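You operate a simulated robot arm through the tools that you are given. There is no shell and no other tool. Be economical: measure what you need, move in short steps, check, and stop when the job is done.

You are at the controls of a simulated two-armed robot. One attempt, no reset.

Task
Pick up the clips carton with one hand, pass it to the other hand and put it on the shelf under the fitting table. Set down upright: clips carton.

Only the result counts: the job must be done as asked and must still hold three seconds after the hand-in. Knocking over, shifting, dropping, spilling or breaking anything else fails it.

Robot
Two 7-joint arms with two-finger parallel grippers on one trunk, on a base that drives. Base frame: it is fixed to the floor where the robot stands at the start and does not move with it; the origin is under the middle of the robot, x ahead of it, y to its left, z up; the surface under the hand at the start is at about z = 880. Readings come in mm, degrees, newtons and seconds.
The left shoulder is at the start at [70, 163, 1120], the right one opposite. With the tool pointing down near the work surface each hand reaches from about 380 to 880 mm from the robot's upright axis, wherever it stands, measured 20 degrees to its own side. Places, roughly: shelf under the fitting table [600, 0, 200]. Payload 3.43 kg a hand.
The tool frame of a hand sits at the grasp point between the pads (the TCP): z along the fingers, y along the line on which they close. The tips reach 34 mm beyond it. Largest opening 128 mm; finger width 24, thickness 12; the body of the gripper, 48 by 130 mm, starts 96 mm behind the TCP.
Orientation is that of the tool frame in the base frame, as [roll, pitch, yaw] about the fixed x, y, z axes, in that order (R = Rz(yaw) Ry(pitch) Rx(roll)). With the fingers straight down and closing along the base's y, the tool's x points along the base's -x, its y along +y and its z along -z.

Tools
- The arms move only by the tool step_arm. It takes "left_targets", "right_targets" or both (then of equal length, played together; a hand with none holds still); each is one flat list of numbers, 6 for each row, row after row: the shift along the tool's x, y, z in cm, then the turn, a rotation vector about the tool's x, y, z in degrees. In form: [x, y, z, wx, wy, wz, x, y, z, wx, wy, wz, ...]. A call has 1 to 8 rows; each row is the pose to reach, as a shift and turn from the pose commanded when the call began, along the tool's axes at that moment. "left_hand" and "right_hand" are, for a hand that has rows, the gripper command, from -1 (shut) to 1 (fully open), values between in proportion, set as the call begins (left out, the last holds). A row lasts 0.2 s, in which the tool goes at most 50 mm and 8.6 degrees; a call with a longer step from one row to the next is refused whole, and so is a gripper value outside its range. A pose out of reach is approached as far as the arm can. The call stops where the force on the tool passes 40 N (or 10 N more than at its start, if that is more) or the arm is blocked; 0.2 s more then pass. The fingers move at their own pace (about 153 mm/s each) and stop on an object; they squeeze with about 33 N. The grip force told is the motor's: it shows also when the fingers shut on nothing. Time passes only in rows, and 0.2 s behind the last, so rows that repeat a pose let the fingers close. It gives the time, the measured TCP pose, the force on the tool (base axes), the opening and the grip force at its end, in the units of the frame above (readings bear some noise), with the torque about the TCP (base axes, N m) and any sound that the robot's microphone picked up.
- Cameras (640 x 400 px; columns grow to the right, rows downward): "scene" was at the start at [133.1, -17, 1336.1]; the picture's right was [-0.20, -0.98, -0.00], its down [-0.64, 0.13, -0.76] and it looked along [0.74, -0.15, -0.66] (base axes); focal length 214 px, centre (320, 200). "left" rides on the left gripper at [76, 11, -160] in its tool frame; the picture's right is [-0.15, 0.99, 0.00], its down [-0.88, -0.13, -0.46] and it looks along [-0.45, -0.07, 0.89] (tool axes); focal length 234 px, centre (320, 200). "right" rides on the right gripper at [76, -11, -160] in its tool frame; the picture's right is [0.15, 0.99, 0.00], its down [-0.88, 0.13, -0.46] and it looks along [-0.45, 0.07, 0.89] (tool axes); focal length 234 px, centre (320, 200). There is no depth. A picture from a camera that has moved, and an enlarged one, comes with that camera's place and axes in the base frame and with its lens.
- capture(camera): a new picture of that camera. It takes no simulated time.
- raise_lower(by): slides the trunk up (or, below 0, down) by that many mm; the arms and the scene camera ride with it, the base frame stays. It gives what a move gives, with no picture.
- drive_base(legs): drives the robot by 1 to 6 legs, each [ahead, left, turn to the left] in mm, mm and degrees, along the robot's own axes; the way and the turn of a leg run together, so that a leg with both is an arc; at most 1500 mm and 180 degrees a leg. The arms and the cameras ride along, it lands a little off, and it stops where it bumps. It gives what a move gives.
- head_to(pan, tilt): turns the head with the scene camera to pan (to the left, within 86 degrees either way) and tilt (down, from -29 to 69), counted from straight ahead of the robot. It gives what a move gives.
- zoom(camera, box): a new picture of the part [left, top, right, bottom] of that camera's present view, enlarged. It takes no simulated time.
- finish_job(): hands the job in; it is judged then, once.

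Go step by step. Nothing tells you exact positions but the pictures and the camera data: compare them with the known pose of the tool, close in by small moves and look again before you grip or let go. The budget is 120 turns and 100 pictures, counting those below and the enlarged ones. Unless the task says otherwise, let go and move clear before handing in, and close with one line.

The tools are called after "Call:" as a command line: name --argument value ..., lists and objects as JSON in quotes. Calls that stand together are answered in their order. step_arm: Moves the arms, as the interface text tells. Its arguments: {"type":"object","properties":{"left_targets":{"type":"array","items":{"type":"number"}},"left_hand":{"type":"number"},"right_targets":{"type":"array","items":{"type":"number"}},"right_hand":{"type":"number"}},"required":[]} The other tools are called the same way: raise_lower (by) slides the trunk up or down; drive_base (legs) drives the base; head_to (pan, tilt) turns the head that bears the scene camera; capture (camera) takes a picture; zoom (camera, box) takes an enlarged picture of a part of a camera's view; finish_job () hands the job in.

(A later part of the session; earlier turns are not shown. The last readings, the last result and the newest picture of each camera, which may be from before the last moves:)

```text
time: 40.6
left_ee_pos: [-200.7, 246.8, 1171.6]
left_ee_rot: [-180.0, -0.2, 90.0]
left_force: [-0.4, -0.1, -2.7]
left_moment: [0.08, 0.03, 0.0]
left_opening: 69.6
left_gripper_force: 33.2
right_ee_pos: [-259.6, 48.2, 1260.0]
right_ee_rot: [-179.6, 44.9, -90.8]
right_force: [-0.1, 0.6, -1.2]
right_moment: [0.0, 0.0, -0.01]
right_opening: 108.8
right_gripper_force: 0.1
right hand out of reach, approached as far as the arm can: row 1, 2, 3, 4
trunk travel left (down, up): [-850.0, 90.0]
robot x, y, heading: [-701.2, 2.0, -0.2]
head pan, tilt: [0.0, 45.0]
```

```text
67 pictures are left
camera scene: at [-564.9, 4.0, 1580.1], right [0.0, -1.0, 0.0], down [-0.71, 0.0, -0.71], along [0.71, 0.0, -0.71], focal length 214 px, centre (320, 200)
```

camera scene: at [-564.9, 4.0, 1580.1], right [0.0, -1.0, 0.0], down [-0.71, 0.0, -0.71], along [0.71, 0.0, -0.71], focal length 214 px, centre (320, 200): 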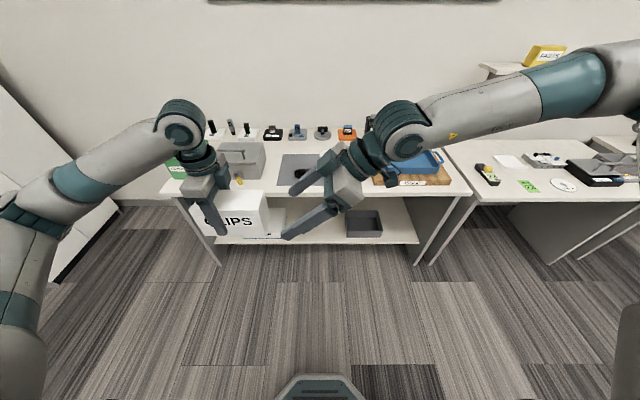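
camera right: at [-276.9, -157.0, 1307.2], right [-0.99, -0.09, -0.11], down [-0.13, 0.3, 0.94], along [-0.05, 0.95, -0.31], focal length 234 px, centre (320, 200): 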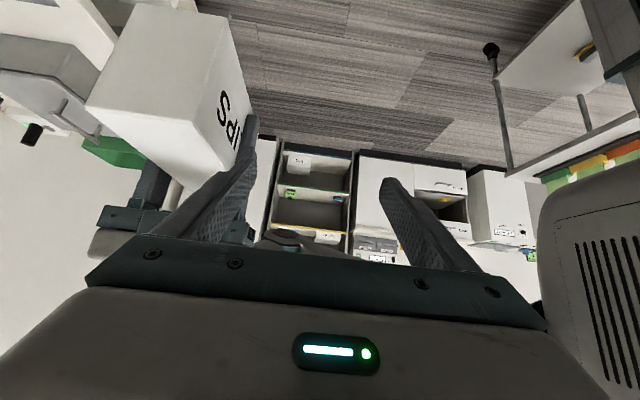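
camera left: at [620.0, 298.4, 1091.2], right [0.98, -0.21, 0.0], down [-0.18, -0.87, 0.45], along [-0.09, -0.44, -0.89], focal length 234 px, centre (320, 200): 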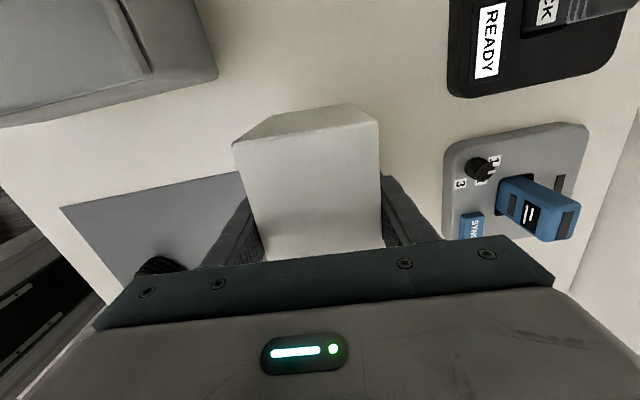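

The right hand is settled at (−260, 48, 1260), so the left hand will bring the carton to it. I'm lining up on its approach axis first.

Call:
step_arm --left_targets '[-1, -3, 0.4, 0, 0, 0, -2.9, -5.9, 0.8, 0, 0, 0, -2.9, -5.9, 0.8, 0, 0, 0]'

Call:
capture --camera "right"

Call:
capture --camera "scene"

```text
time: 41.4
left_ee_pos: [-258.6, 215.5, 1164.8]
left_ee_rot: [-180.0, -0.2, 90.0]
left_force: [-0.5, -0.3, -2.0]
left_moment: [0.06, -0.03, 0.01]
left_opening: 69.9
left_gripper_force: 32.9
right_ee_pos: [-261.6, 48.4, 1260.5]
right_ee_rot: [-179.6, 45.1, -90.8]
right_force: [-0.3, 0.0, -0.1]
right_moment: [-0.03, 0.02, -0.02]
right_opening: 108.5
right_gripper_force: 0.1
trunk travel left (down, up): [-850.0, 90.0]
robot x, y, heading: [-695.0, 1.9, -0.0]
head pan, tilt: [0.0, 45.0]
```

```text
66 pictures are left
camera right: at [-253.6, -119.3, 1318.9], right [-0.99, -0.09, -0.11], down [-0.13, 0.3, 0.94], along [-0.05, 0.95, -0.31], focal length 234 px, centre (320, 200)
```

right: 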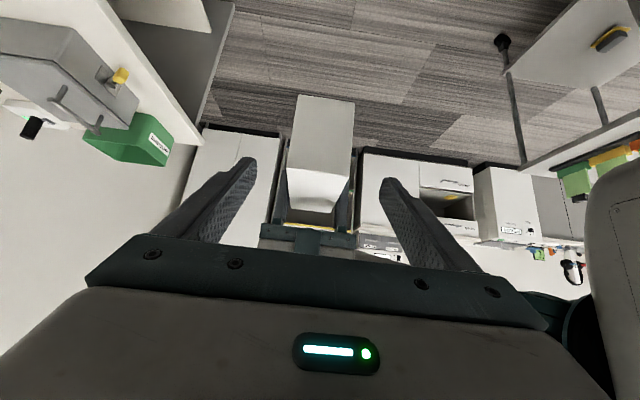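

```text
65 pictures are left
camera scene: at [-564.7, 2.9, 1580.1], right [0.0, -1.0, 0.0], down [-0.71, 0.0, -0.71], along [0.71, 0.0, -0.71], focal length 214 px, centre (320, 200)
```

scene: 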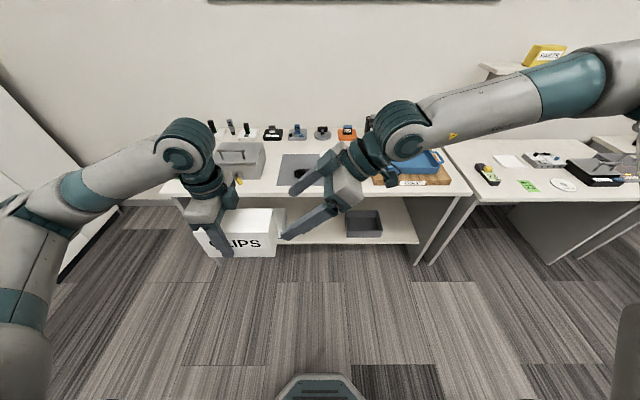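

Call:
zoom --camera "right" --box '[250, 80, 400, 240]'

Call:
zoom --camera "scene" --box '[170, 170, 350, 280]'

```text
2.50 times, centred on (325, 160) of right
camera zoom: at [-253.6, -119.3, 1318.9], right [-0.99, -0.09, -0.11], down [-0.13, 0.3, 0.94], along [-0.05, 0.95, -0.31], focal length 585 px, centre (308, 300)
```

zoom: 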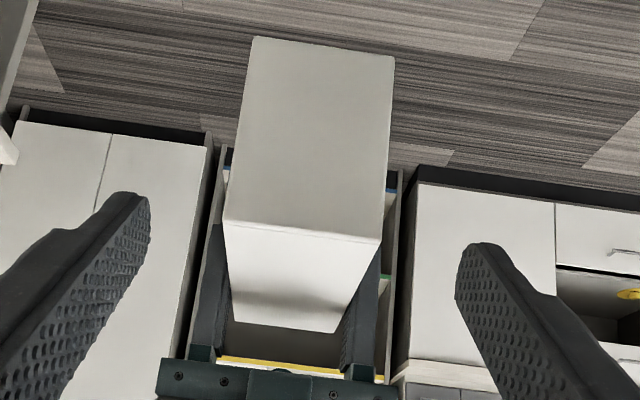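

```text
3.56 times, centred on (260, 225) of scene
camera zoom: at [-564.7, 2.9, 1580.1], right [0.0, -1.0, 0.0], down [-0.71, 0.0, -0.71], along [0.71, 0.0, -0.71], focal length 763 px, centre (533, 111)
```

zoom: 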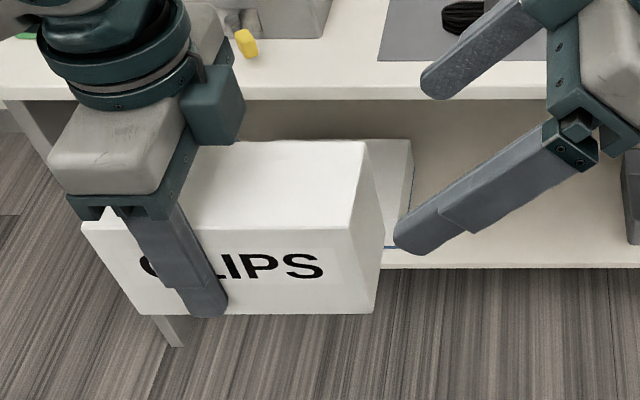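

The carton is centred with the right gripper's opening. I'm moving it in two thirds of the way, then checking.

Call:
step_arm --left_targets '[-2.5, -0.1, -2.45, 0, 0, 0, -5, -0.2, -4.9, 0, 0, 0, -7.5, -0.2, -7.3, 0, 0, 0, -7.5, -0.2, -7.3, 0, 0, 0]'

Call:
capture --camera "right"

Call:
zoom --camera "scene" --box '[200, 120, 400, 250]'

```text
time: 42.4
left_ee_pos: [-260.2, 137.7, 1235.3]
left_ee_rot: [-180.0, -0.1, 90.0]
left_force: [-1.0, 1.2, -2.6]
left_moment: [0.03, -0.01, 0.04]
left_opening: 69.8
left_gripper_force: 32.8
right_ee_pos: [-260.8, 47.5, 1260.0]
right_ee_rot: [-179.7, 45.1, -90.7]
right_force: [-0.2, -0.5, -0.4]
right_moment: [0.0, -0.01, 0.02]
right_opening: 108.9
right_gripper_force: 0.0
trunk travel left (down, up): [-850.0, 90.0]
robot x, y, heading: [-699.7, 3.8, 0.2]
head pan, tilt: [0.0, 45.0]
```

```text
62 pictures are left
camera right: at [-254.1, -119.2, 1319.1], right [-0.99, -0.09, -0.11], down [-0.13, 0.3, 0.94], along [-0.05, 0.95, -0.31], focal length 234 px, centre (320, 200)
```

right: 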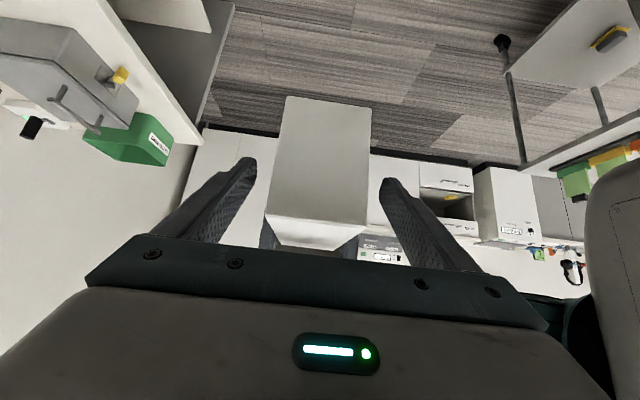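

```text
3.08 times, centred on (300, 185) of scene
camera zoom: at [-565.3, 3.0, 1580.1], right [0.0, -1.0, 0.0], down [-0.71, 0.0, -0.71], along [0.71, 0.0, -0.71], focal length 660 px, centre (382, 246)
```

zoom: 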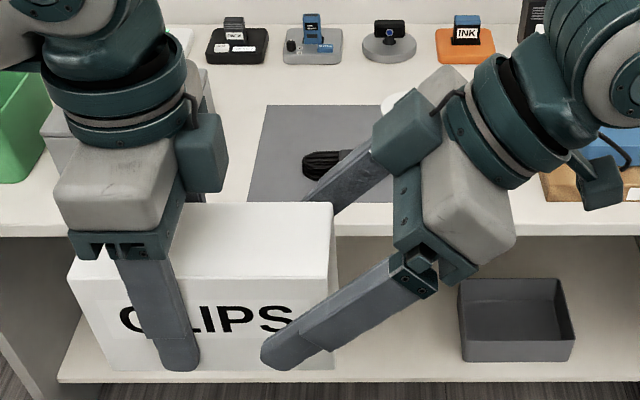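

Call:
step_arm --left_targets '[-1.4, 0, -1.6, 0, 0, 0, -2.8, 0, -3.2, 0, 0, 0, -2.8, 0, -3.2, 0, 0, 0]'

Call:
zoom --camera "scene" --box '[200, 120, 400, 250]'

Call:
capture --camera "right"

```text
time: 43.2
left_ee_pos: [-260.2, 110.3, 1267.9]
left_ee_rot: [180.0, -0.1, 89.9]
left_force: [0.1, 0.3, -2.7]
left_moment: [0.03, 0.0, 0.03]
left_opening: 70.0
left_gripper_force: 33.0
right_ee_pos: [-260.9, 46.9, 1260.9]
right_ee_rot: [-179.6, 45.1, -90.7]
right_force: [0.3, 0.4, 0.6]
right_moment: [0.02, 0.04, -0.01]
right_opening: 108.6
right_gripper_force: 0.0
trunk travel left (down, up): [-850.0, 90.0]
robot x, y, heading: [-698.8, 2.2, -0.2]
head pan, tilt: [0.0, 45.0]
```

```text
3.08 times, centred on (300, 185) of scene
camera zoom: at [-565.3, 3.6, 1580.1], right [0.0, -1.0, 0.0], down [-0.71, 0.0, -0.71], along [0.71, 0.0, -0.71], focal length 660 px, centre (382, 246)
```

zoom: 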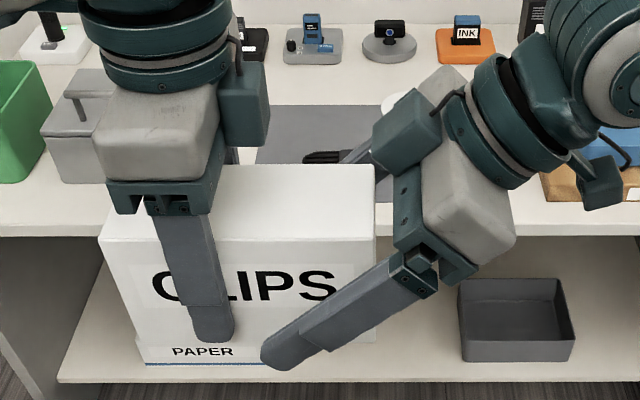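

```text
59 pictures are left
camera right: at [-254.0, -118.7, 1319.1], right [-0.99, -0.09, -0.11], down [-0.13, 0.3, 0.94], along [-0.05, 0.95, -0.31], focal length 234 px, centre (320, 200)
```

right: 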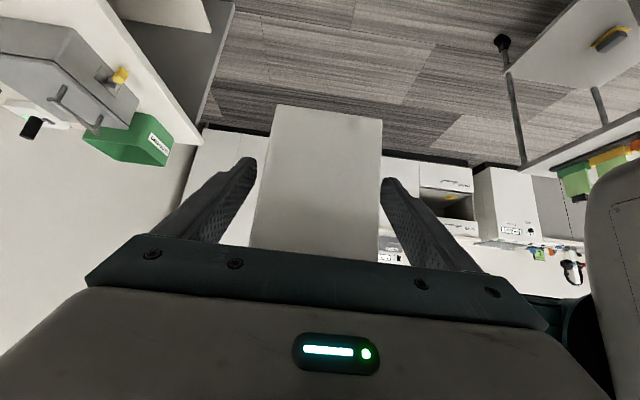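

The carton sits between the right fingers. Closing the right hand.

Call:
step_arm --right_targets '[0, 0, 0, 0, 0, 0, 0, 0, 0, 0, 0, 0, 0, 0, 0, 0, 0, 0, 0, 0, 0, 0, 0, 0]' --right_hand -1

Call:
zoom --camera "scene" --box '[200, 120, 400, 250]'

```text
time: 44.2
left_ee_pos: [-260.1, 109.7, 1268.0]
left_ee_rot: [179.9, -0.2, 90.0]
left_force: [-12.6, 5.0, -1.4]
left_moment: [-0.79, -1.78, -1.87]
left_opening: 70.1
left_gripper_force: 33.0
right_ee_pos: [-261.5, 47.1, 1260.1]
right_ee_rot: [-179.6, 45.1, -90.9]
right_force: [12.3, -5.9, 0.4]
right_moment: [0.81, 1.9, 1.07]
right_opening: 70.0
right_gripper_force: 33.4
trunk travel left (down, up): [-850.0, 90.0]
robot x, y, heading: [-694.8, 5.3, -0.2]
head pan, tilt: [0.0, 45.0]
```

```text
3.08 times, centred on (300, 185) of scene
camera zoom: at [-565.4, 2.2, 1580.1], right [0.0, -1.0, 0.0], down [-0.71, 0.0, -0.71], along [0.71, 0.0, -0.71], focal length 660 px, centre (382, 246)
```

zoom: 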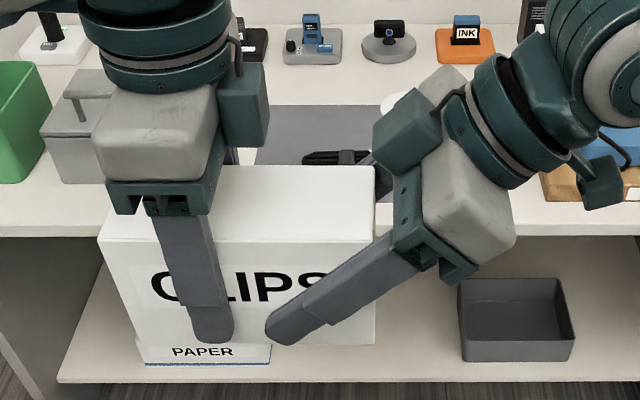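

Both hands hold it. I'm opening the left and withdrawing upward along its axis.

Call:
step_arm --left_targets '[0, 0, 0, 0, 0, 0, 0, 0, 0, 0, 0, 0, 0, 0, 0, 0, 0, 0]' --left_hand 0.7

Call:
zoom --camera "scene" --box '[200, 120, 400, 250]'

```text
time: 45.0
left_ee_pos: [-260.0, 109.2, 1267.5]
left_ee_rot: [-180.0, -0.2, 90.0]
left_force: [0.5, -0.1, 0.3]
left_moment: [-0.02, -0.01, 0.01]
left_opening: 108.6
left_gripper_force: 0.1
right_ee_pos: [-260.6, 47.5, 1261.0]
right_ee_rot: [-179.7, 45.0, -90.7]
right_force: [0.7, -0.2, -0.4]
right_moment: [-0.09, 0.03, -0.02]
right_opening: 69.8
right_gripper_force: 32.8
trunk travel left (down, up): [-850.0, 90.0]
robot x, y, heading: [-700.7, 2.5, 0.0]
head pan, tilt: [0.0, 45.0]
```

```text
3.08 times, centred on (300, 185) of scene
camera zoom: at [-565.3, 2.5, 1580.1], right [0.0, -1.0, 0.0], down [-0.71, 0.0, -0.71], along [0.71, 0.0, -0.71], focal length 660 px, centre (382, 246)
```

zoom: 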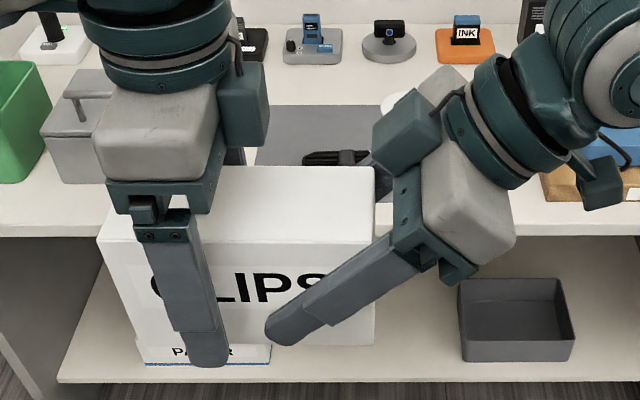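

Call:
step_arm --left_targets '[0, 0, -4, 0, 0, 0, 0, 0, -8, 0, 0, 0, 0, 0, -12, 0, 0, 0, 0, 0, -15, 0, 0, 0, 4, 0, -15, 0, 0, 0, 8, 0, -15, 0, 0, 0, 12, 0, -15, 0, 0, 0, 16, 0, -15, 0, 0, 0]'

Call:
step_arm --left_targets '[4, 0, 0, 0, 0, 0, 8, 0, 0, 0, 0, 0, 12, 0, 0, 0, 0, 0, 12, 0, 0, 0, 0, 0]'

Call:
capture --camera "scene"

```text
time: 46.8
left_ee_pos: [-262.5, 275.1, 1415.8]
left_ee_rot: [180.0, -0.1, 90.0]
left_force: [-0.3, 0.1, 0.3]
left_moment: [-0.04, 0.01, 0.01]
left_opening: 108.7
left_gripper_force: 0.1
right_ee_pos: [-261.0, 48.8, 1260.3]
right_ee_rot: [-179.6, 45.1, -90.7]
right_force: [-0.2, 0.5, -0.4]
right_moment: [-0.15, 0.0, -0.01]
right_opening: 70.1
right_gripper_force: 33.5
trunk travel left (down, up): [-850.0, 90.0]
robot x, y, heading: [-697.0, 3.4, -0.1]
head pan, tilt: [0.0, 45.0]
```

```text
time: 47.8
left_ee_pos: [-259.1, 390.9, 1418.9]
left_ee_rot: [-180.0, -0.2, 90.0]
left_force: [0.2, 0.0, 0.6]
left_moment: [0.01, 0.01, 0.0]
left_opening: 108.9
left_gripper_force: 0.1
right_ee_pos: [-260.6, 46.4, 1260.7]
right_ee_rot: [-179.7, 45.1, -90.8]
right_force: [-0.1, 0.9, 0.0]
right_moment: [-0.11, 0.03, 0.0]
right_opening: 69.7
right_gripper_force: 33.1
trunk travel left (down, up): [-850.0, 90.0]
robot x, y, heading: [-698.2, 3.4, -0.2]
head pan, tilt: [0.0, 45.0]
```

```text
56 pictures are left
camera scene: at [-564.8, 1.5, 1580.1], right [0.0, -1.0, 0.0], down [-0.71, 0.0, -0.71], along [0.71, 0.0, -0.71], focal length 214 px, centre (320, 200)
```

scene: 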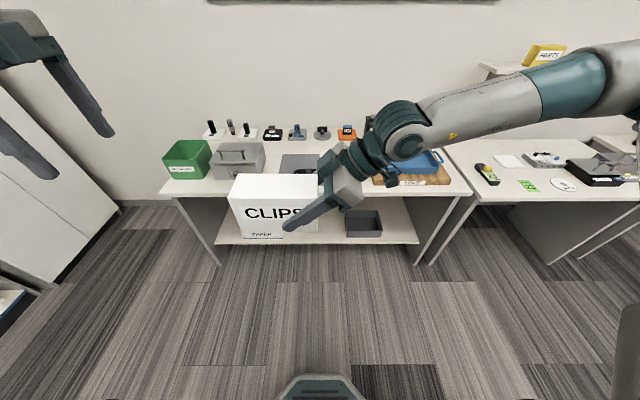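

The right hand alone holds the carton. I'll move the left arm out to the side, then swing the right hand to point forward.

Call:
step_arm --left_targets '[2.6, -3.6, 0, 0, 0, 0, 5.2, -7.2, 0, 0, 0, 0, 7.8, -10.8, 0, 0, 0, 0, 10.4, -14.4, 0, 0, 0, 0, 13, -18, 0, 0, 0, 0, 15.6, -21.6, 0, 0, 0, 0, 18.2, -25.2, 0, 0, 0, 0, 21, -29, 0, 0, 0, 0]'

Call:
step_arm --right_targets '[1.3, -1.5, -1.3, 5.94, 0, 5.94, 2.6, -3, -2.6, 11.88, 0, 11.88, 3.9, -4.5, -3.9, 17.82, 0, 17.82, 5.2, -6, -5.2, 23.76, 0, 23.76, 6.5, -7.5, -6.5, 29.7, 0, 29.7, 7.8, -9, -7.8, 35.64, 0, 35.64, 9.1, -10.5, -9.1, 41.58, 0, 41.58, 10.6, -12, -10.6, 47.5, 0, 47.5]'

Call:
capture --camera "scene"

```text
time: 49.6
left_ee_pos: [-487.6, 391.0, 1382.9]
left_ee_rot: [179.9, -0.3, 89.9]
left_force: [-0.8, 0.6, -0.6]
left_moment: [-0.01, -0.04, -0.01]
left_opening: 108.8
left_gripper_force: 0.2
left hand out of reach, approached as far as the arm can: row 3, 4, 5, 6, 7, 8
right_ee_pos: [-263.0, 46.3, 1261.4]
right_ee_rot: [-179.6, 45.1, -90.7]
right_force: [-0.7, 0.8, 0.5]
right_moment: [-0.12, -0.03, -0.05]
right_opening: 69.7
right_gripper_force: 33.1
trunk travel left (down, up): [-850.0, 90.0]
robot x, y, heading: [-695.0, 5.5, -0.5]
head pan, tilt: [0.0, 45.0]
```

```text
time: 51.4
left_ee_pos: [-487.2, 391.0, 1381.7]
left_ee_rot: [179.9, -0.1, 90.0]
left_force: [0.2, 0.1, 0.9]
left_moment: [0.01, 0.01, -0.02]
left_opening: 108.9
left_gripper_force: 0.1
right_ee_pos: [-140.6, -105.6, 1265.6]
right_ee_rot: [-179.9, 44.9, -157.5]
right_force: [-1.1, 0.1, -3.1]
right_moment: [-0.04, 0.15, -0.03]
right_opening: 69.9
right_gripper_force: 33.5
trunk travel left (down, up): [-850.0, 90.0]
robot x, y, heading: [-695.8, 3.7, -0.0]
head pan, tilt: [0.0, 45.0]
```

```text
55 pictures are left
camera scene: at [-565.7, 2.4, 1580.2], right [0.0, -1.0, 0.0], down [-0.71, 0.0, -0.71], along [0.71, 0.0, -0.71], focal length 214 px, centre (320, 200)
```

scene: 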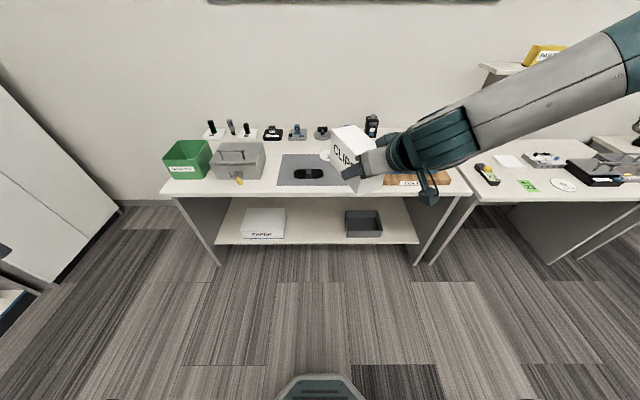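

Call:
step_arm --right_targets '[0, 0, 0, 5.3, 0, 5.3, 0, 0, 0, 10.6, 0, 10.6, 0, 0, 0, 15.9, 0, 15.9, 0, 0, 0, 15.9, 0, 15.9]'

Call:
zoom --camera "scene" --box '[280, 60, 480, 230]'

Call:
capture --camera "right"

```text
time: 52.4
left_ee_pos: [-487.5, 390.8, 1381.9]
left_ee_rot: [179.8, -0.1, 90.0]
left_force: [-0.5, -0.2, 0.4]
left_moment: [0.02, 0.04, 0.0]
left_opening: 108.6
left_gripper_force: 0.1
right_ee_pos: [-140.5, -117.3, 1266.6]
right_ee_rot: [179.8, 45.0, -179.9]
right_force: [-0.6, -0.2, -1.7]
right_moment: [-0.02, 0.11, -0.01]
right_opening: 70.0
right_gripper_force: 33.5
right hand out of reach, approached as far as the arm can: row 3, 4
trunk travel left (down, up): [-850.0, 90.0]
robot x, y, heading: [-698.1, 2.6, -0.3]
head pan, tilt: [0.0, 45.0]
```

```text
2.35 times, centred on (380, 145) of scene
camera zoom: at [-566.6, 2.6, 1580.3], right [0.0, -1.0, 0.0], down [-0.71, 0.0, -0.71], along [0.71, 0.0, -0.71], focal length 505 px, centre (179, 329)
```

zoom: 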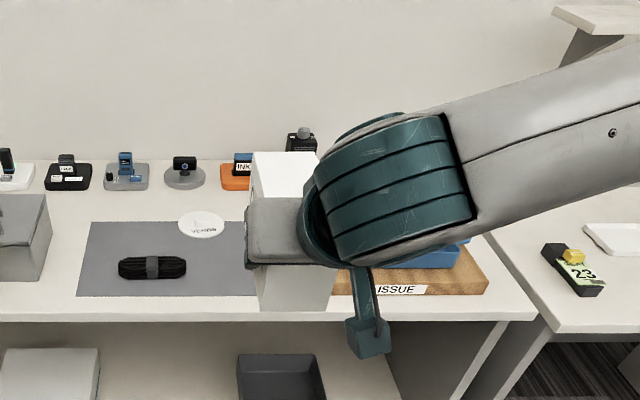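

```text
53 pictures are left
camera right: at [-308.1, -130.0, 1325.2], right [-0.11, 0.99, -0.1], down [0.3, 0.13, 0.94], along [0.95, 0.07, -0.31], focal length 234 px, centre (320, 200)
```

right: 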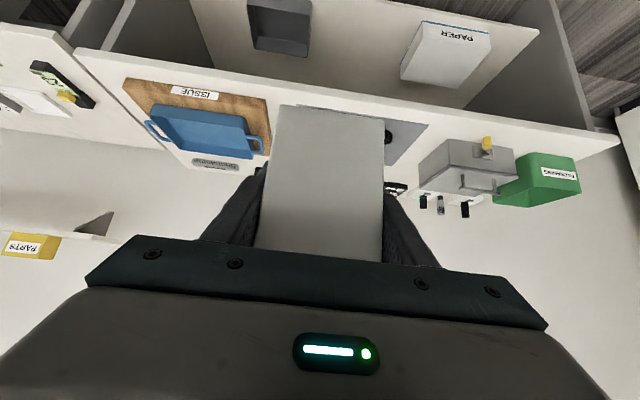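

The carton is level and points forward in the right hand. Next I lower the trunk in the open space in front of the table.

Call:
raise_lower --by -400

Call:
raise_lower --by -430

Call:
head_to --pan 0 --tilt 25

Call:
capture --camera "scene"

```text
time: 56.3
left_ee_pos: [-486.6, 391.1, 981.3]
left_ee_rot: [-180.0, -0.2, 90.0]
left_force: [0.1, -0.7, -0.4]
left_moment: [0.0, -0.03, -0.01]
left_opening: 108.7
left_gripper_force: 0.0
right_ee_pos: [-140.1, -119.8, 865.1]
right_ee_rot: [179.9, 44.9, -179.9]
right_force: [0.2, 0.2, -1.8]
right_moment: [-0.02, 0.09, -0.01]
right_opening: 70.0
right_gripper_force: 33.0
trunk travel left (down, up): [-450.0, 490.0]
robot x, y, heading: [-699.6, 1.2, -0.3]
head pan, tilt: [0.0, 45.0]
```

```text
refused: -430 is not a number from -400 to 400
```

```text
time: 57.1
left_ee_pos: [-485.3, 391.3, 981.8]
left_ee_rot: [180.0, -0.3, 90.0]
left_force: [0.3, -0.7, -0.5]
left_moment: [0.02, 0.0, -0.01]
left_opening: 108.9
left_gripper_force: 0.0
right_ee_pos: [-140.4, -118.4, 865.7]
right_ee_rot: [180.0, 44.8, -179.9]
right_force: [-0.4, 0.0, -2.7]
right_moment: [-0.01, 0.1, 0.02]
right_opening: 69.9
right_gripper_force: 32.6
trunk travel left (down, up): [-450.0, 490.0]
robot x, y, heading: [-695.8, 2.5, 0.0]
head pan, tilt: [0.0, 25.0]
```

```text
52 pictures are left
camera scene: at [-554.7, 2.3, 1210.6], right [0.0, -1.0, 0.0], down [-0.42, 0.0, -0.91], along [0.91, 0.0, -0.42], focal length 214 px, centre (320, 200)
```

scene: 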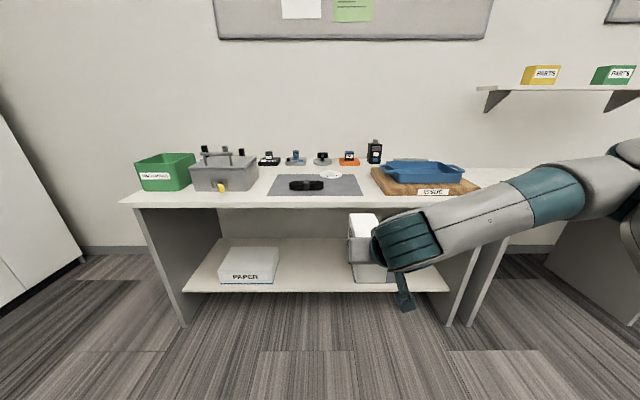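

Call:
raise_lower --by -400

Call:
capture --camera "scene"

```text
time: 60.9
left_ee_pos: [-486.2, 391.7, 580.7]
left_ee_rot: [-180.0, -0.2, 90.0]
left_force: [0.6, -0.3, 0.8]
left_moment: [0.01, 0.01, -0.03]
left_opening: 108.7
left_gripper_force: 0.0
right_ee_pos: [-139.5, -118.0, 467.0]
right_ee_rot: [179.9, 44.9, -179.9]
right_force: [-0.4, 0.1, -2.6]
right_moment: [0.08, 0.13, 0.01]
right_opening: 69.8
right_gripper_force: 33.1
trunk travel left (down, up): [-50.0, 890.0]
robot x, y, heading: [-692.6, 0.7, -0.3]
head pan, tilt: [0.0, 25.0]
```

```text
51 pictures are left
camera scene: at [-554.9, 2.3, 810.8], right [0.0, -1.0, 0.0], down [-0.42, 0.0, -0.91], along [0.91, 0.0, -0.42], focal length 214 px, centre (320, 200)
```

scene: 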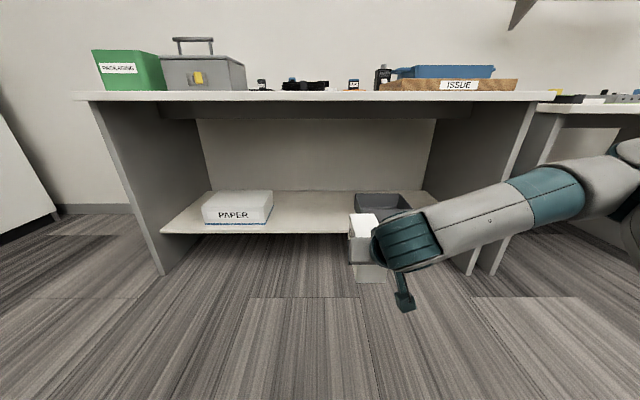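

Shelf surface is at about z = 203 with its front edge near x = 350. Free width runs from y ≈ −195 to 270, so I aim for y ≈ 40. I'll lower the right hand to entry height.

Call:
step_arm --right_targets '[2.6, 0, 2.6, 0, 0, 0, 5.3, 0, 5.3, 0, 0, 0, 7.9, 0, 7.9, 0, 0, 0, 10.6, 0, 10.6, 0, 0, 0, 10.6, 0, 10.6, 0, 0, 0]'

Call:
capture --camera "scene"

Call:
head_to --pan -45 --tilt 20

Call:
capture --camera "scene"

```text
time: 62.1
left_ee_pos: [-486.2, 392.4, 581.7]
left_ee_rot: [-179.9, -0.2, 90.0]
left_force: [-0.9, 0.2, 0.0]
left_moment: [0.01, -0.01, -0.01]
left_opening: 108.8
left_gripper_force: 0.1
right_ee_pos: [-137.1, -167.5, 349.7]
right_ee_rot: [179.8, 44.9, -179.9]
right_force: [0.6, 0.2, -3.0]
right_moment: [-0.02, 0.1, -0.03]
right_opening: 70.1
right_gripper_force: 33.2
right hand out of reach, approached as far as the arm can: row 1, 2, 3, 4, 5
trunk travel left (down, up): [-50.0, 890.0]
robot x, y, heading: [-698.7, 1.2, -0.4]
head pan, tilt: [0.0, 25.0]
```

```text
50 pictures are left
camera scene: at [-554.8, 2.3, 810.7], right [0.0, -1.0, 0.0], down [-0.42, 0.0, -0.91], along [0.91, 0.0, -0.42], focal length 214 px, centre (320, 200)
```

scene: 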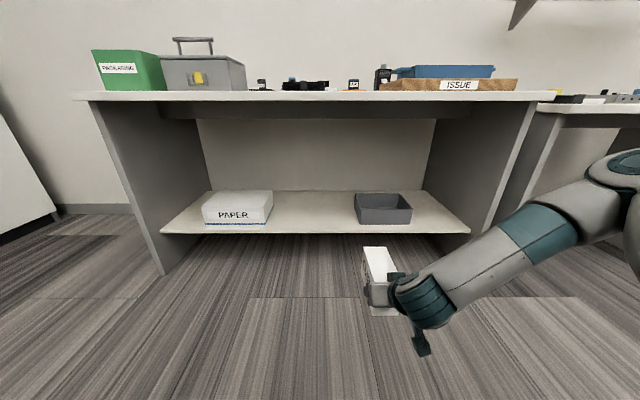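

```text
time: 63.2
left_ee_pos: [-485.9, 391.8, 581.8]
left_ee_rot: [-179.9, -0.1, 90.1]
left_force: [-0.4, 0.4, -0.7]
left_moment: [-0.05, -0.02, 0.01]
left_opening: 108.7
left_gripper_force: 0.1
right_ee_pos: [-137.5, -167.5, 349.8]
right_ee_rot: [179.8, 44.9, -179.9]
right_force: [-0.3, 0.5, -3.5]
right_moment: [-0.01, 0.12, 0.01]
right_opening: 69.8
right_gripper_force: 32.2
trunk travel left (down, up): [-50.0, 890.0]
robot x, y, heading: [-696.8, 3.7, -0.4]
head pan, tilt: [-45.0, 20.0]
```

```text
49 pictures are left
camera scene: at [-581.4, -63.4, 818.8], right [-0.71, -0.7, 0.0], down [-0.24, 0.24, -0.94], along [0.66, -0.67, -0.34], focal length 214 px, centre (320, 200)
```

scene: 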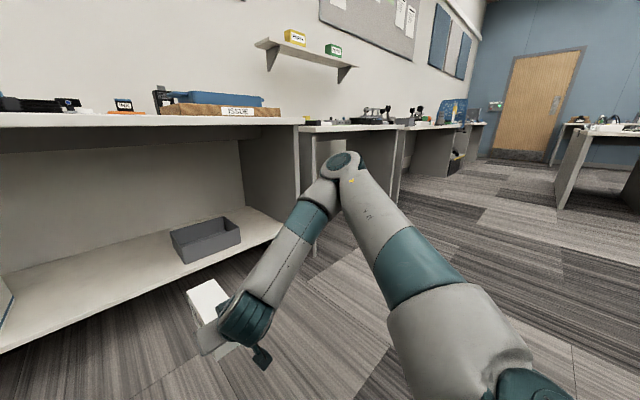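

The elbow sits high and forward, which would foul the table. I'll reach farther forward so the robot can stay back, keeping the elbow outside the table.

Call:
step_arm --right_targets '[-2.6, -0.6, 2.6, 0, 0, 0, -5.3, -1.2, 5.3, 0, 0, 0, -7.9, -1.8, 7.9, 0, 0, 0, -10.6, -2.4, 10.6, 0, 0, 0, -13.2, -3, 13.2, 0, 0, 0, -13.2, -3, 13.2, 0, 0, 0]'

Call:
capture --camera "scene"

```text
time: 64.7
left_ee_pos: [-485.9, 391.2, 581.7]
left_ee_rot: [-180.0, -0.2, 90.0]
left_force: [0.7, 0.4, -0.2]
left_moment: [0.01, 0.01, 0.0]
left_opening: 108.9
left_gripper_force: 0.1
right_ee_pos: [44.9, -210.4, 355.6]
right_ee_rot: [179.9, 44.9, -179.8]
right_force: [0.8, 0.0, -3.0]
right_moment: [0.0, 0.09, -0.03]
right_opening: 70.0
right_gripper_force: 33.2
right hand out of reach, approached as far as the arm can: row 4, 5, 6
trunk travel left (down, up): [-50.0, 890.0]
robot x, y, heading: [-694.2, 3.2, -0.4]
head pan, tilt: [-45.0, 20.0]
```

```text
48 pictures are left
camera scene: at [-581.3, -63.5, 818.8], right [-0.71, -0.7, 0.0], down [-0.24, 0.24, -0.94], along [0.66, -0.67, -0.34], focal length 214 px, centre (320, 200)
```

scene: 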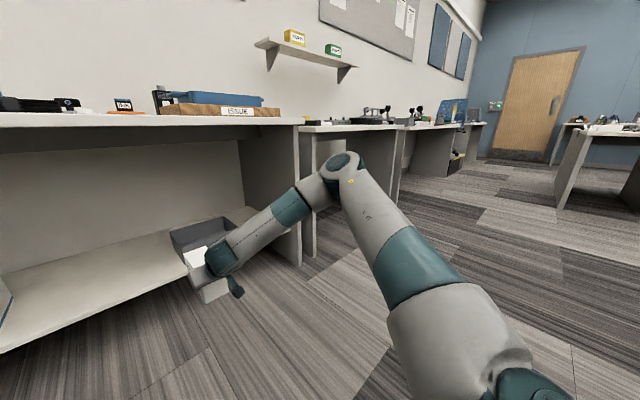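

Call:
raise_lower --by -50

Call:
drive_base --legs '[[0, 250, 0], [200, 0, 0]]'

Call:
capture --camera "scene"

Call:
head_to --pan -15 --tilt 20

Call:
capture --camera "scene"

Call:
capture --camera "right"

```text
time: 65.6
left_ee_pos: [-485.5, 390.9, 531.5]
left_ee_rot: [180.0, -0.2, 90.0]
left_force: [-0.3, -0.5, -0.3]
left_moment: [0.0, 0.01, -0.03]
left_opening: 108.6
left_gripper_force: 0.1
right_ee_pos: [45.6, -208.6, 306.7]
right_ee_rot: [179.9, 44.8, 180.0]
right_force: [0.1, 0.1, -3.0]
right_moment: [-0.05, 0.16, -0.03]
right_opening: 69.7
right_gripper_force: 32.6
trunk travel left (down, up): [0.0, 940.0]
robot x, y, heading: [-697.5, 1.5, -0.2]
head pan, tilt: [-45.0, 20.0]
```

```text
time: 68.6
left_ee_pos: [-276.2, 643.2, 532.1]
left_ee_rot: [-179.9, -0.2, 89.5]
left_force: [1.0, -0.1, -0.5]
left_moment: [0.0, -0.01, -0.03]
left_opening: 108.8
left_gripper_force: 0.1
right_ee_pos: [246.4, 37.5, 306.3]
right_ee_rot: [179.8, 44.9, 179.5]
right_force: [-0.4, -0.6, -2.8]
right_moment: [-0.02, 0.11, 0.0]
right_opening: 69.7
right_gripper_force: 33.2
trunk travel left (down, up): [0.0, 940.0]
robot x, y, heading: [-489.9, 257.9, -0.7]
head pan, tilt: [-45.0, 20.0]
```

```text
47 pictures are left
camera scene: at [-376.4, 189.9, 768.8], right [-0.72, -0.7, 0.0], down [-0.24, 0.25, -0.94], along [0.65, -0.67, -0.34], focal length 214 px, centre (320, 200)
```

scene: 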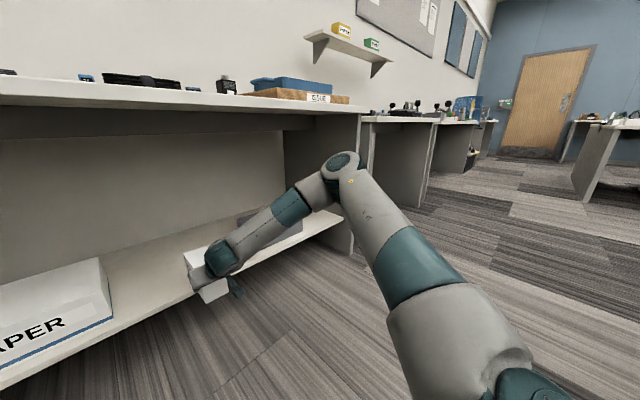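

```text
time: 69.6
left_ee_pos: [-276.7, 643.8, 531.9]
left_ee_rot: [180.0, -0.2, 89.4]
left_force: [0.0, -0.4, 0.1]
left_moment: [-0.03, 0.01, 0.01]
left_opening: 109.1
left_gripper_force: 0.0
right_ee_pos: [247.8, 38.1, 306.9]
right_ee_rot: [179.8, 44.8, 179.6]
right_force: [0.4, 0.1, -3.1]
right_moment: [0.0, 0.14, -0.02]
right_opening: 70.4
right_gripper_force: 33.6
trunk travel left (down, up): [0.0, 940.0]
robot x, y, heading: [-490.3, 257.9, -0.8]
head pan, tilt: [-15.0, 20.0]
```

```text
46 pictures are left
camera scene: at [-351.7, 231.2, 768.8], right [-0.27, -0.96, 0.0], down [-0.33, 0.09, -0.94], along [0.9, -0.26, -0.34], focal length 214 px, centre (320, 200)
```

scene: 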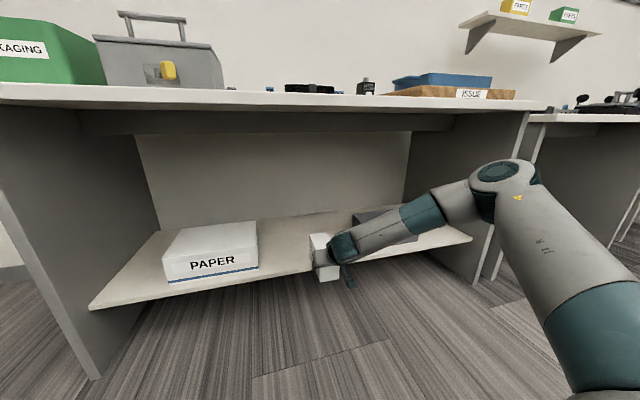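

```text
45 pictures are left
camera right: at [80.8, 27.7, 365.7], right [-0.1, 0.99, -0.1], down [0.3, 0.13, 0.94], along [0.95, 0.06, -0.31], focal length 234 px, centre (320, 200)
```

right: 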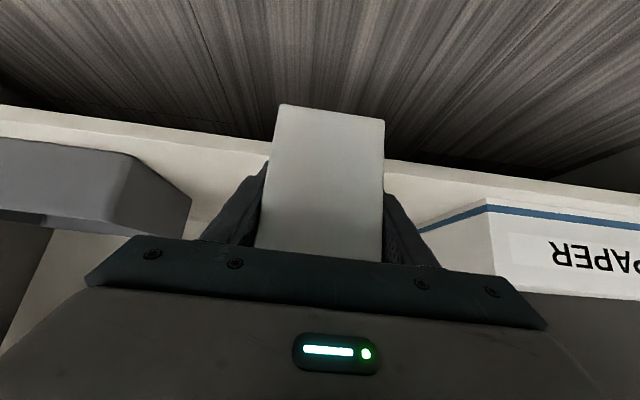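

Call:
zoom --camera "right" --box '[180, 90, 500, 260]'

Call:
zoom --camera "scene" --box '[240, 180, 440, 300]'

```text
2.00 times, centred on (340, 175) of right
camera zoom: at [80.8, 27.7, 365.7], right [-0.1, 0.99, -0.1], down [0.3, 0.13, 0.94], along [0.95, 0.06, -0.31], focal length 468 px, centre (280, 250)
```

zoom: 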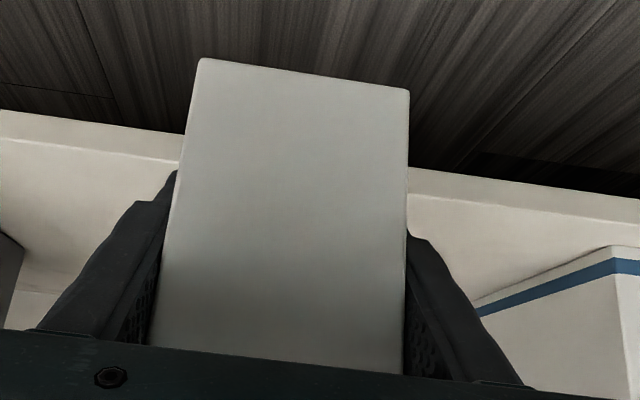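

```text
3.20 times, centred on (340, 240) of scene
camera zoom: at [-351.7, 231.2, 768.8], right [-0.27, -0.96, 0.0], down [-0.33, 0.09, -0.94], along [0.9, -0.26, -0.34], focal length 686 px, centre (256, 72)
```

zoom: 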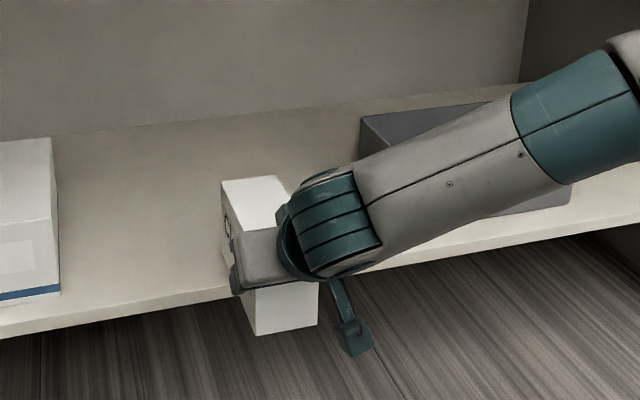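

My shelf height estimates range from 205 to 240, so I'll back off a little and test that the arm can go lower than now before entering.

Call:
drive_base --legs '[[-150, 0, 0]]'

Call:
step_arm --right_targets '[1.4, -0.3, 1.4, 0, 0, 0, 2.8, -0.6, 2.8, 0, 0, 0, 4.2, -0.9, 4.2, 0, 0, 0, 5.6, -1.2, 5.6, 0, 0, 0, 5.6, -1.2, 5.6, 0, 0, 0]'

Call:
capture --camera "right"

Call:
capture --camera "scene"

```text
time: 71.0
left_ee_pos: [-425.9, 645.5, 532.2]
left_ee_rot: [180.0, -0.2, 89.5]
left_force: [0.2, 0.2, -0.1]
left_moment: [-0.01, -0.02, 0.0]
left_opening: 109.0
left_gripper_force: 0.1
right_ee_pos: [99.6, 41.3, 306.8]
right_ee_rot: [179.9, 44.9, 179.6]
right_force: [0.1, 0.2, -2.6]
right_moment: [0.01, 0.09, 0.0]
right_opening: 69.7
right_gripper_force: 33.0
trunk travel left (down, up): [0.0, 940.0]
robot x, y, heading: [-642.6, 261.6, -0.8]
head pan, tilt: [-15.0, 20.0]
```

```text
time: 72.2
left_ee_pos: [-425.9, 645.2, 531.9]
left_ee_rot: [179.9, -0.2, 89.5]
left_force: [0.3, -0.6, -0.2]
left_moment: [0.01, -0.02, 0.0]
left_opening: 108.8
left_gripper_force: 0.0
right_ee_pos: [82.5, 5.3, 254.1]
right_ee_rot: [179.8, 45.0, 179.4]
right_force: [0.4, -0.7, -3.4]
right_moment: [0.02, 0.11, -0.02]
right_opening: 70.2
right_gripper_force: 33.2
right hand out of reach, approached as far as the arm can: row 1, 2, 3, 4, 5
trunk travel left (down, up): [0.0, 940.0]
robot x, y, heading: [-644.2, 261.7, -0.8]
head pan, tilt: [-15.0, 20.0]
```

```text
42 pictures are left
camera right: at [-85.1, -4.8, 312.5], right [-0.1, 0.99, -0.1], down [0.3, 0.13, 0.94], along [0.95, 0.06, -0.31], focal length 234 px, centre (320, 200)
```

right: 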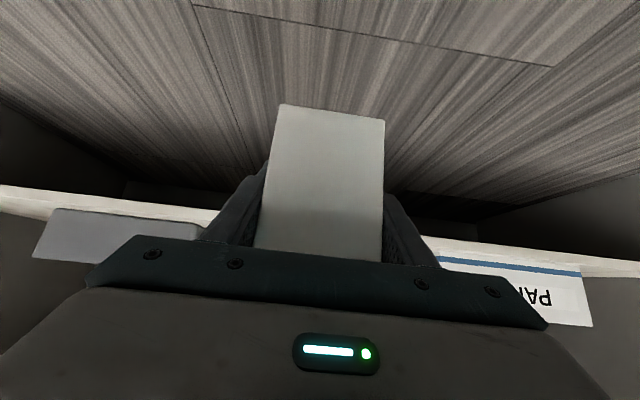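

```text
41 pictures are left
camera scene: at [-501.1, 233.5, 768.8], right [-0.27, -0.96, 0.0], down [-0.33, 0.09, -0.94], along [0.9, -0.26, -0.34], focal length 214 px, centre (320, 200)
```

scene: 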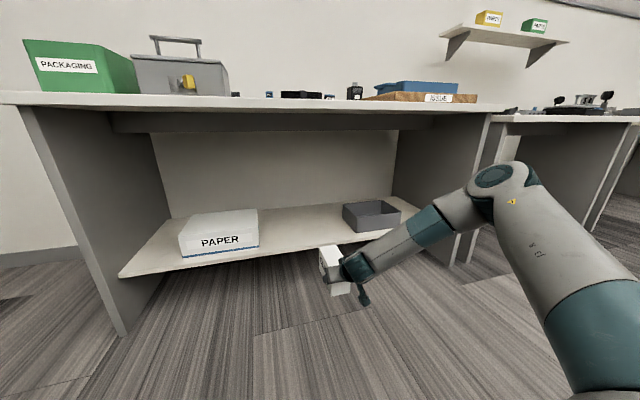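

The arm can get down to z = 254, and combining views puts the shelf near z ≈ 215 with its edge at x ≈ 340. I'll raise the trunk 60 mm for clearance and drive in part of the way.

Call:
raise_lower --by 60

Call:
drive_base --legs '[[0, 40, 0], [200, 0, 0]]'

Call:
capture --camera "scene"

Call:
capture --camera "right"

```text
time: 73.2
left_ee_pos: [-426.0, 646.3, 591.3]
left_ee_rot: [180.0, -0.3, 89.5]
left_force: [0.0, 0.2, -0.1]
left_moment: [-0.03, 0.01, -0.04]
left_opening: 108.6
left_gripper_force: 0.0
right_ee_pos: [82.4, 5.3, 313.3]
right_ee_rot: [179.9, 44.9, 179.6]
right_force: [-0.7, 0.4, -3.8]
right_moment: [-0.02, 0.13, -0.02]
right_opening: 70.0
right_gripper_force: 32.7
trunk travel left (down, up): [-60.0, 880.0]
robot x, y, heading: [-641.8, 255.6, -0.6]
head pan, tilt: [-15.0, 20.0]
```

```text
time: 75.2
left_ee_pos: [-227.7, 684.6, 591.7]
left_ee_rot: [179.9, -0.2, 89.6]
left_force: [-0.1, -0.2, 0.3]
left_moment: [0.01, 0.0, 0.0]
left_opening: 108.8
left_gripper_force: 0.2
right_ee_pos: [284.5, 46.1, 314.6]
right_ee_rot: [179.8, 44.9, 179.8]
right_force: [0.4, -0.4, -3.3]
right_moment: [0.01, 0.12, 0.01]
right_opening: 69.9
right_gripper_force: 32.7
trunk travel left (down, up): [-60.0, 880.0]
robot x, y, heading: [-440.0, 296.0, -0.5]
head pan, tilt: [-15.0, 20.0]
```

```text
40 pictures are left
camera scene: at [-301.3, 272.1, 828.8], right [-0.27, -0.96, 0.0], down [-0.33, 0.09, -0.94], along [0.91, -0.25, -0.34], focal length 214 px, centre (320, 200)
```

scene: 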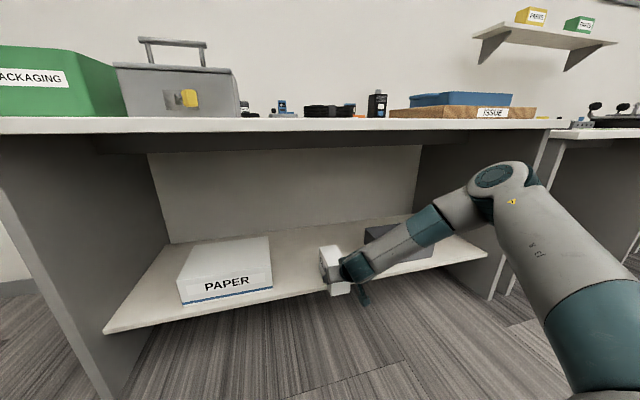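

```text
39 pictures are left
camera right: at [115.7, 35.5, 372.6], right [-0.1, 0.99, -0.1], down [0.3, 0.13, 0.94], along [0.95, 0.07, -0.31], focal length 234 px, centre (320, 200)
```

right: 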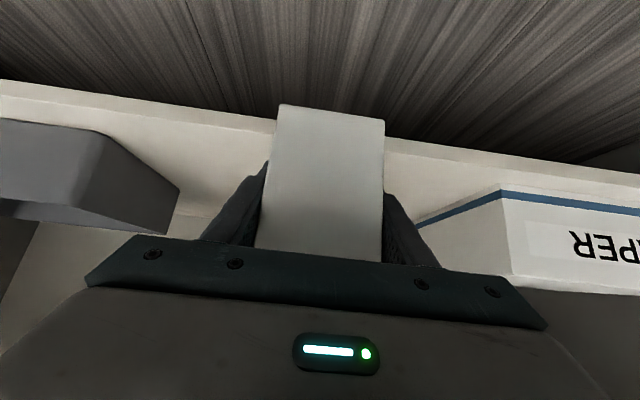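

Carton bottom clears the shelf edge. To keep the elbow out from under the tabletop, I'll extend the arm forward a bit more rather than driving all the way.

Call:
step_arm --right_targets '[-1.5, -0.5, 1.5, 0, 0, 0, -3, -1, 3, 0, 0, 0, -4.6, -1.5, 4.6, 0, 0, 0, -4.6, -1.5, 4.6, 0, 0, 0]'

Call:
capture --camera "scene"

```text
time: 76.2
left_ee_pos: [-227.3, 684.8, 592.4]
left_ee_rot: [-180.0, -0.3, 89.7]
left_force: [0.3, -0.4, -0.6]
left_moment: [0.0, 0.06, -0.02]
left_opening: 108.9
left_gripper_force: 0.1
right_ee_pos: [335.7, 18.4, 328.7]
right_ee_rot: [179.8, 44.9, 179.8]
right_force: [-0.3, -0.2, -3.8]
right_moment: [0.02, 0.13, 0.01]
right_opening: 69.8
right_gripper_force: 32.9
right hand out of reach, approached as far as the arm can: row 1, 2, 3, 4
trunk travel left (down, up): [-60.0, 880.0]
robot x, y, heading: [-443.4, 295.8, -0.5]
head pan, tilt: [-15.0, 20.0]
```

```text
38 pictures are left
camera scene: at [-301.3, 272.1, 828.8], right [-0.27, -0.96, 0.0], down [-0.33, 0.09, -0.94], along [0.91, -0.25, -0.34], focal length 214 px, centre (320, 200)
```

scene: 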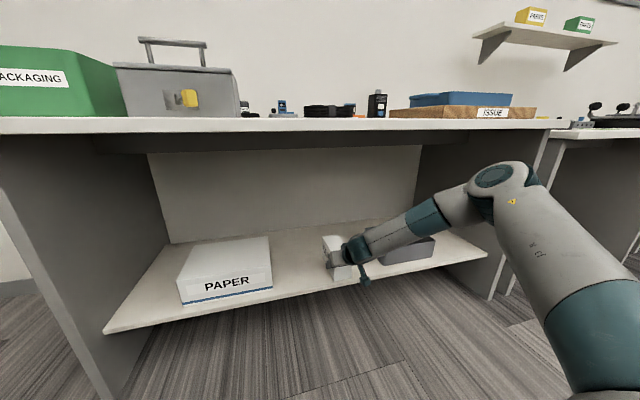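

Call:
drive_base --legs '[[90, 20, 0]]'

Call:
step_arm --right_targets '[0.7, 0, 0.7, 0, 0, 0, 1.4, 0, 1.4, 0, 0, 0, 1.4, 0, 1.4, 0, 0, 0]'

Call:
capture --camera "scene"

Call:
capture --camera "right"

```text
time: 77.3
left_ee_pos: [-140.2, 703.2, 591.3]
left_ee_rot: [180.0, -0.2, 89.7]
left_force: [0.2, 0.3, -0.3]
left_moment: [0.02, 0.01, -0.02]
left_opening: 108.6
left_gripper_force: 0.1
right_ee_pos: [422.3, 37.8, 328.5]
right_ee_rot: [179.7, 44.9, 179.7]
right_force: [1.0, 0.6, -3.6]
right_moment: [0.01, 0.12, 0.0]
right_opening: 70.1
right_gripper_force: 33.1
trunk travel left (down, up): [-60.0, 880.0]
robot x, y, heading: [-354.2, 315.3, -0.8]
head pan, tilt: [-15.0, 20.0]
```

```text
time: 78.1
left_ee_pos: [-141.5, 704.3, 591.6]
left_ee_rot: [180.0, -0.1, 89.7]
left_force: [-0.2, 0.2, 0.7]
left_moment: [-0.01, 0.03, 0.03]
left_opening: 108.7
left_gripper_force: 0.1
right_ee_pos: [414.6, 32.2, 318.9]
right_ee_rot: [179.6, 44.9, 179.7]
right_force: [-0.3, -0.4, -3.4]
right_moment: [0.03, 0.11, 0.0]
right_opening: 69.9
right_gripper_force: 33.1
right hand out of reach, approached as far as the arm can: row 1, 2, 3
trunk travel left (down, up): [-60.0, 880.0]
robot x, y, heading: [-352.6, 318.1, -0.7]
head pan, tilt: [-15.0, 20.0]
```

```text
37 pictures are left
camera scene: at [-213.8, 291.4, 828.8], right [-0.27, -0.96, 0.0], down [-0.33, 0.09, -0.94], along [0.91, -0.25, -0.34], focal length 214 px, centre (320, 200)
```

scene: 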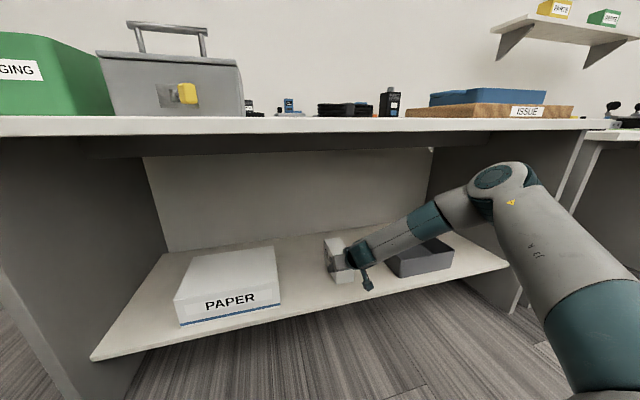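

```text
36 pictures are left
camera right: at [247.3, 20.7, 376.2], right [-0.1, 0.99, -0.1], down [0.3, 0.13, 0.94], along [0.95, 0.07, -0.31], focal length 234 px, centre (320, 200)
```

right: 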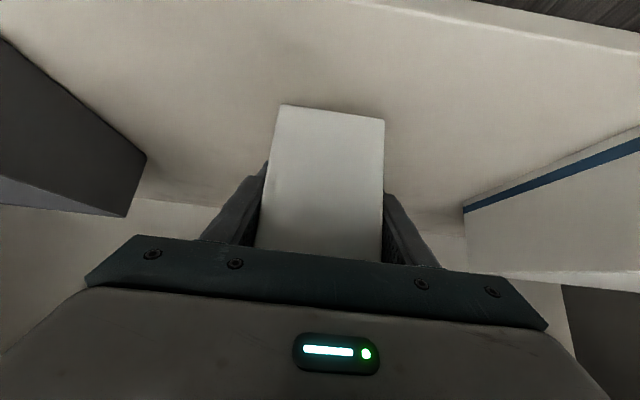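

The carton is over the shelf (edge at x ≈ 343), clear of tray and paper. Now lowering with the trunk in small steps, watching the force.

Call:
raise_lower --by -35

Call:
raise_lower --by -8

Call:
zoom --camera "scene" --box '[270, 200, 430, 300]'

```text
time: 78.9
left_ee_pos: [-141.4, 704.7, 556.7]
left_ee_rot: [179.9, -0.1, 89.9]
left_force: [-0.3, 0.4, 0.2]
left_moment: [0.01, -0.02, 0.05]
left_opening: 108.9
left_gripper_force: 0.1
right_ee_pos: [416.0, 32.1, 284.4]
right_ee_rot: [179.8, 45.1, 179.8]
right_force: [2.0, -0.4, 3.1]
right_moment: [-0.16, -0.67, 0.06]
right_opening: 70.0
right_gripper_force: 32.5
trunk travel left (down, up): [-25.0, 915.0]
robot x, y, heading: [-352.5, 316.3, -0.7]
head pan, tilt: [-15.0, 20.0]
```

```text
time: 79.5
left_ee_pos: [-141.7, 704.9, 549.2]
left_ee_rot: [179.7, -0.1, 89.7]
left_force: [-0.1, 1.1, 0.4]
left_moment: [-0.02, -0.03, 0.02]
left_opening: 108.9
left_gripper_force: 0.1
right_ee_pos: [415.4, 32.1, 281.4]
right_ee_rot: [179.8, 45.4, 179.8]
right_force: [-0.8, -2.1, 30.8]
right_moment: [-0.24, 0.21, 0.34]
right_opening: 69.9
right_gripper_force: 32.6
trunk travel left (down, up): [-17.0, 923.0]
robot x, y, heading: [-353.9, 315.4, -0.4]
head pan, tilt: [-15.0, 20.0]
```

```text
4.00 times, centred on (350, 250) of scene
camera zoom: at [-216.4, 292.2, 786.7], right [-0.27, -0.96, 0.0], down [-0.33, 0.09, -0.94], along [0.91, -0.25, -0.34], focal length 858 px, centre (200, 0)
```

zoom: 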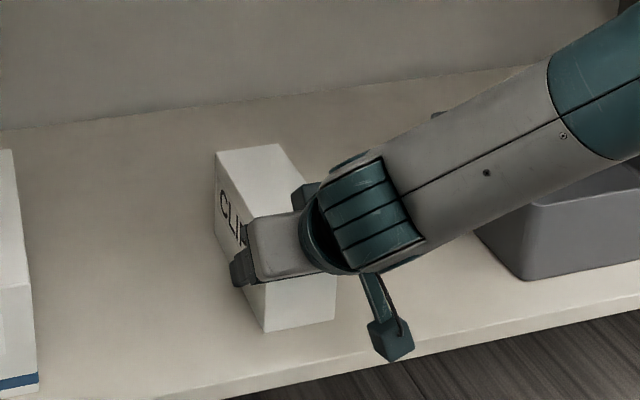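

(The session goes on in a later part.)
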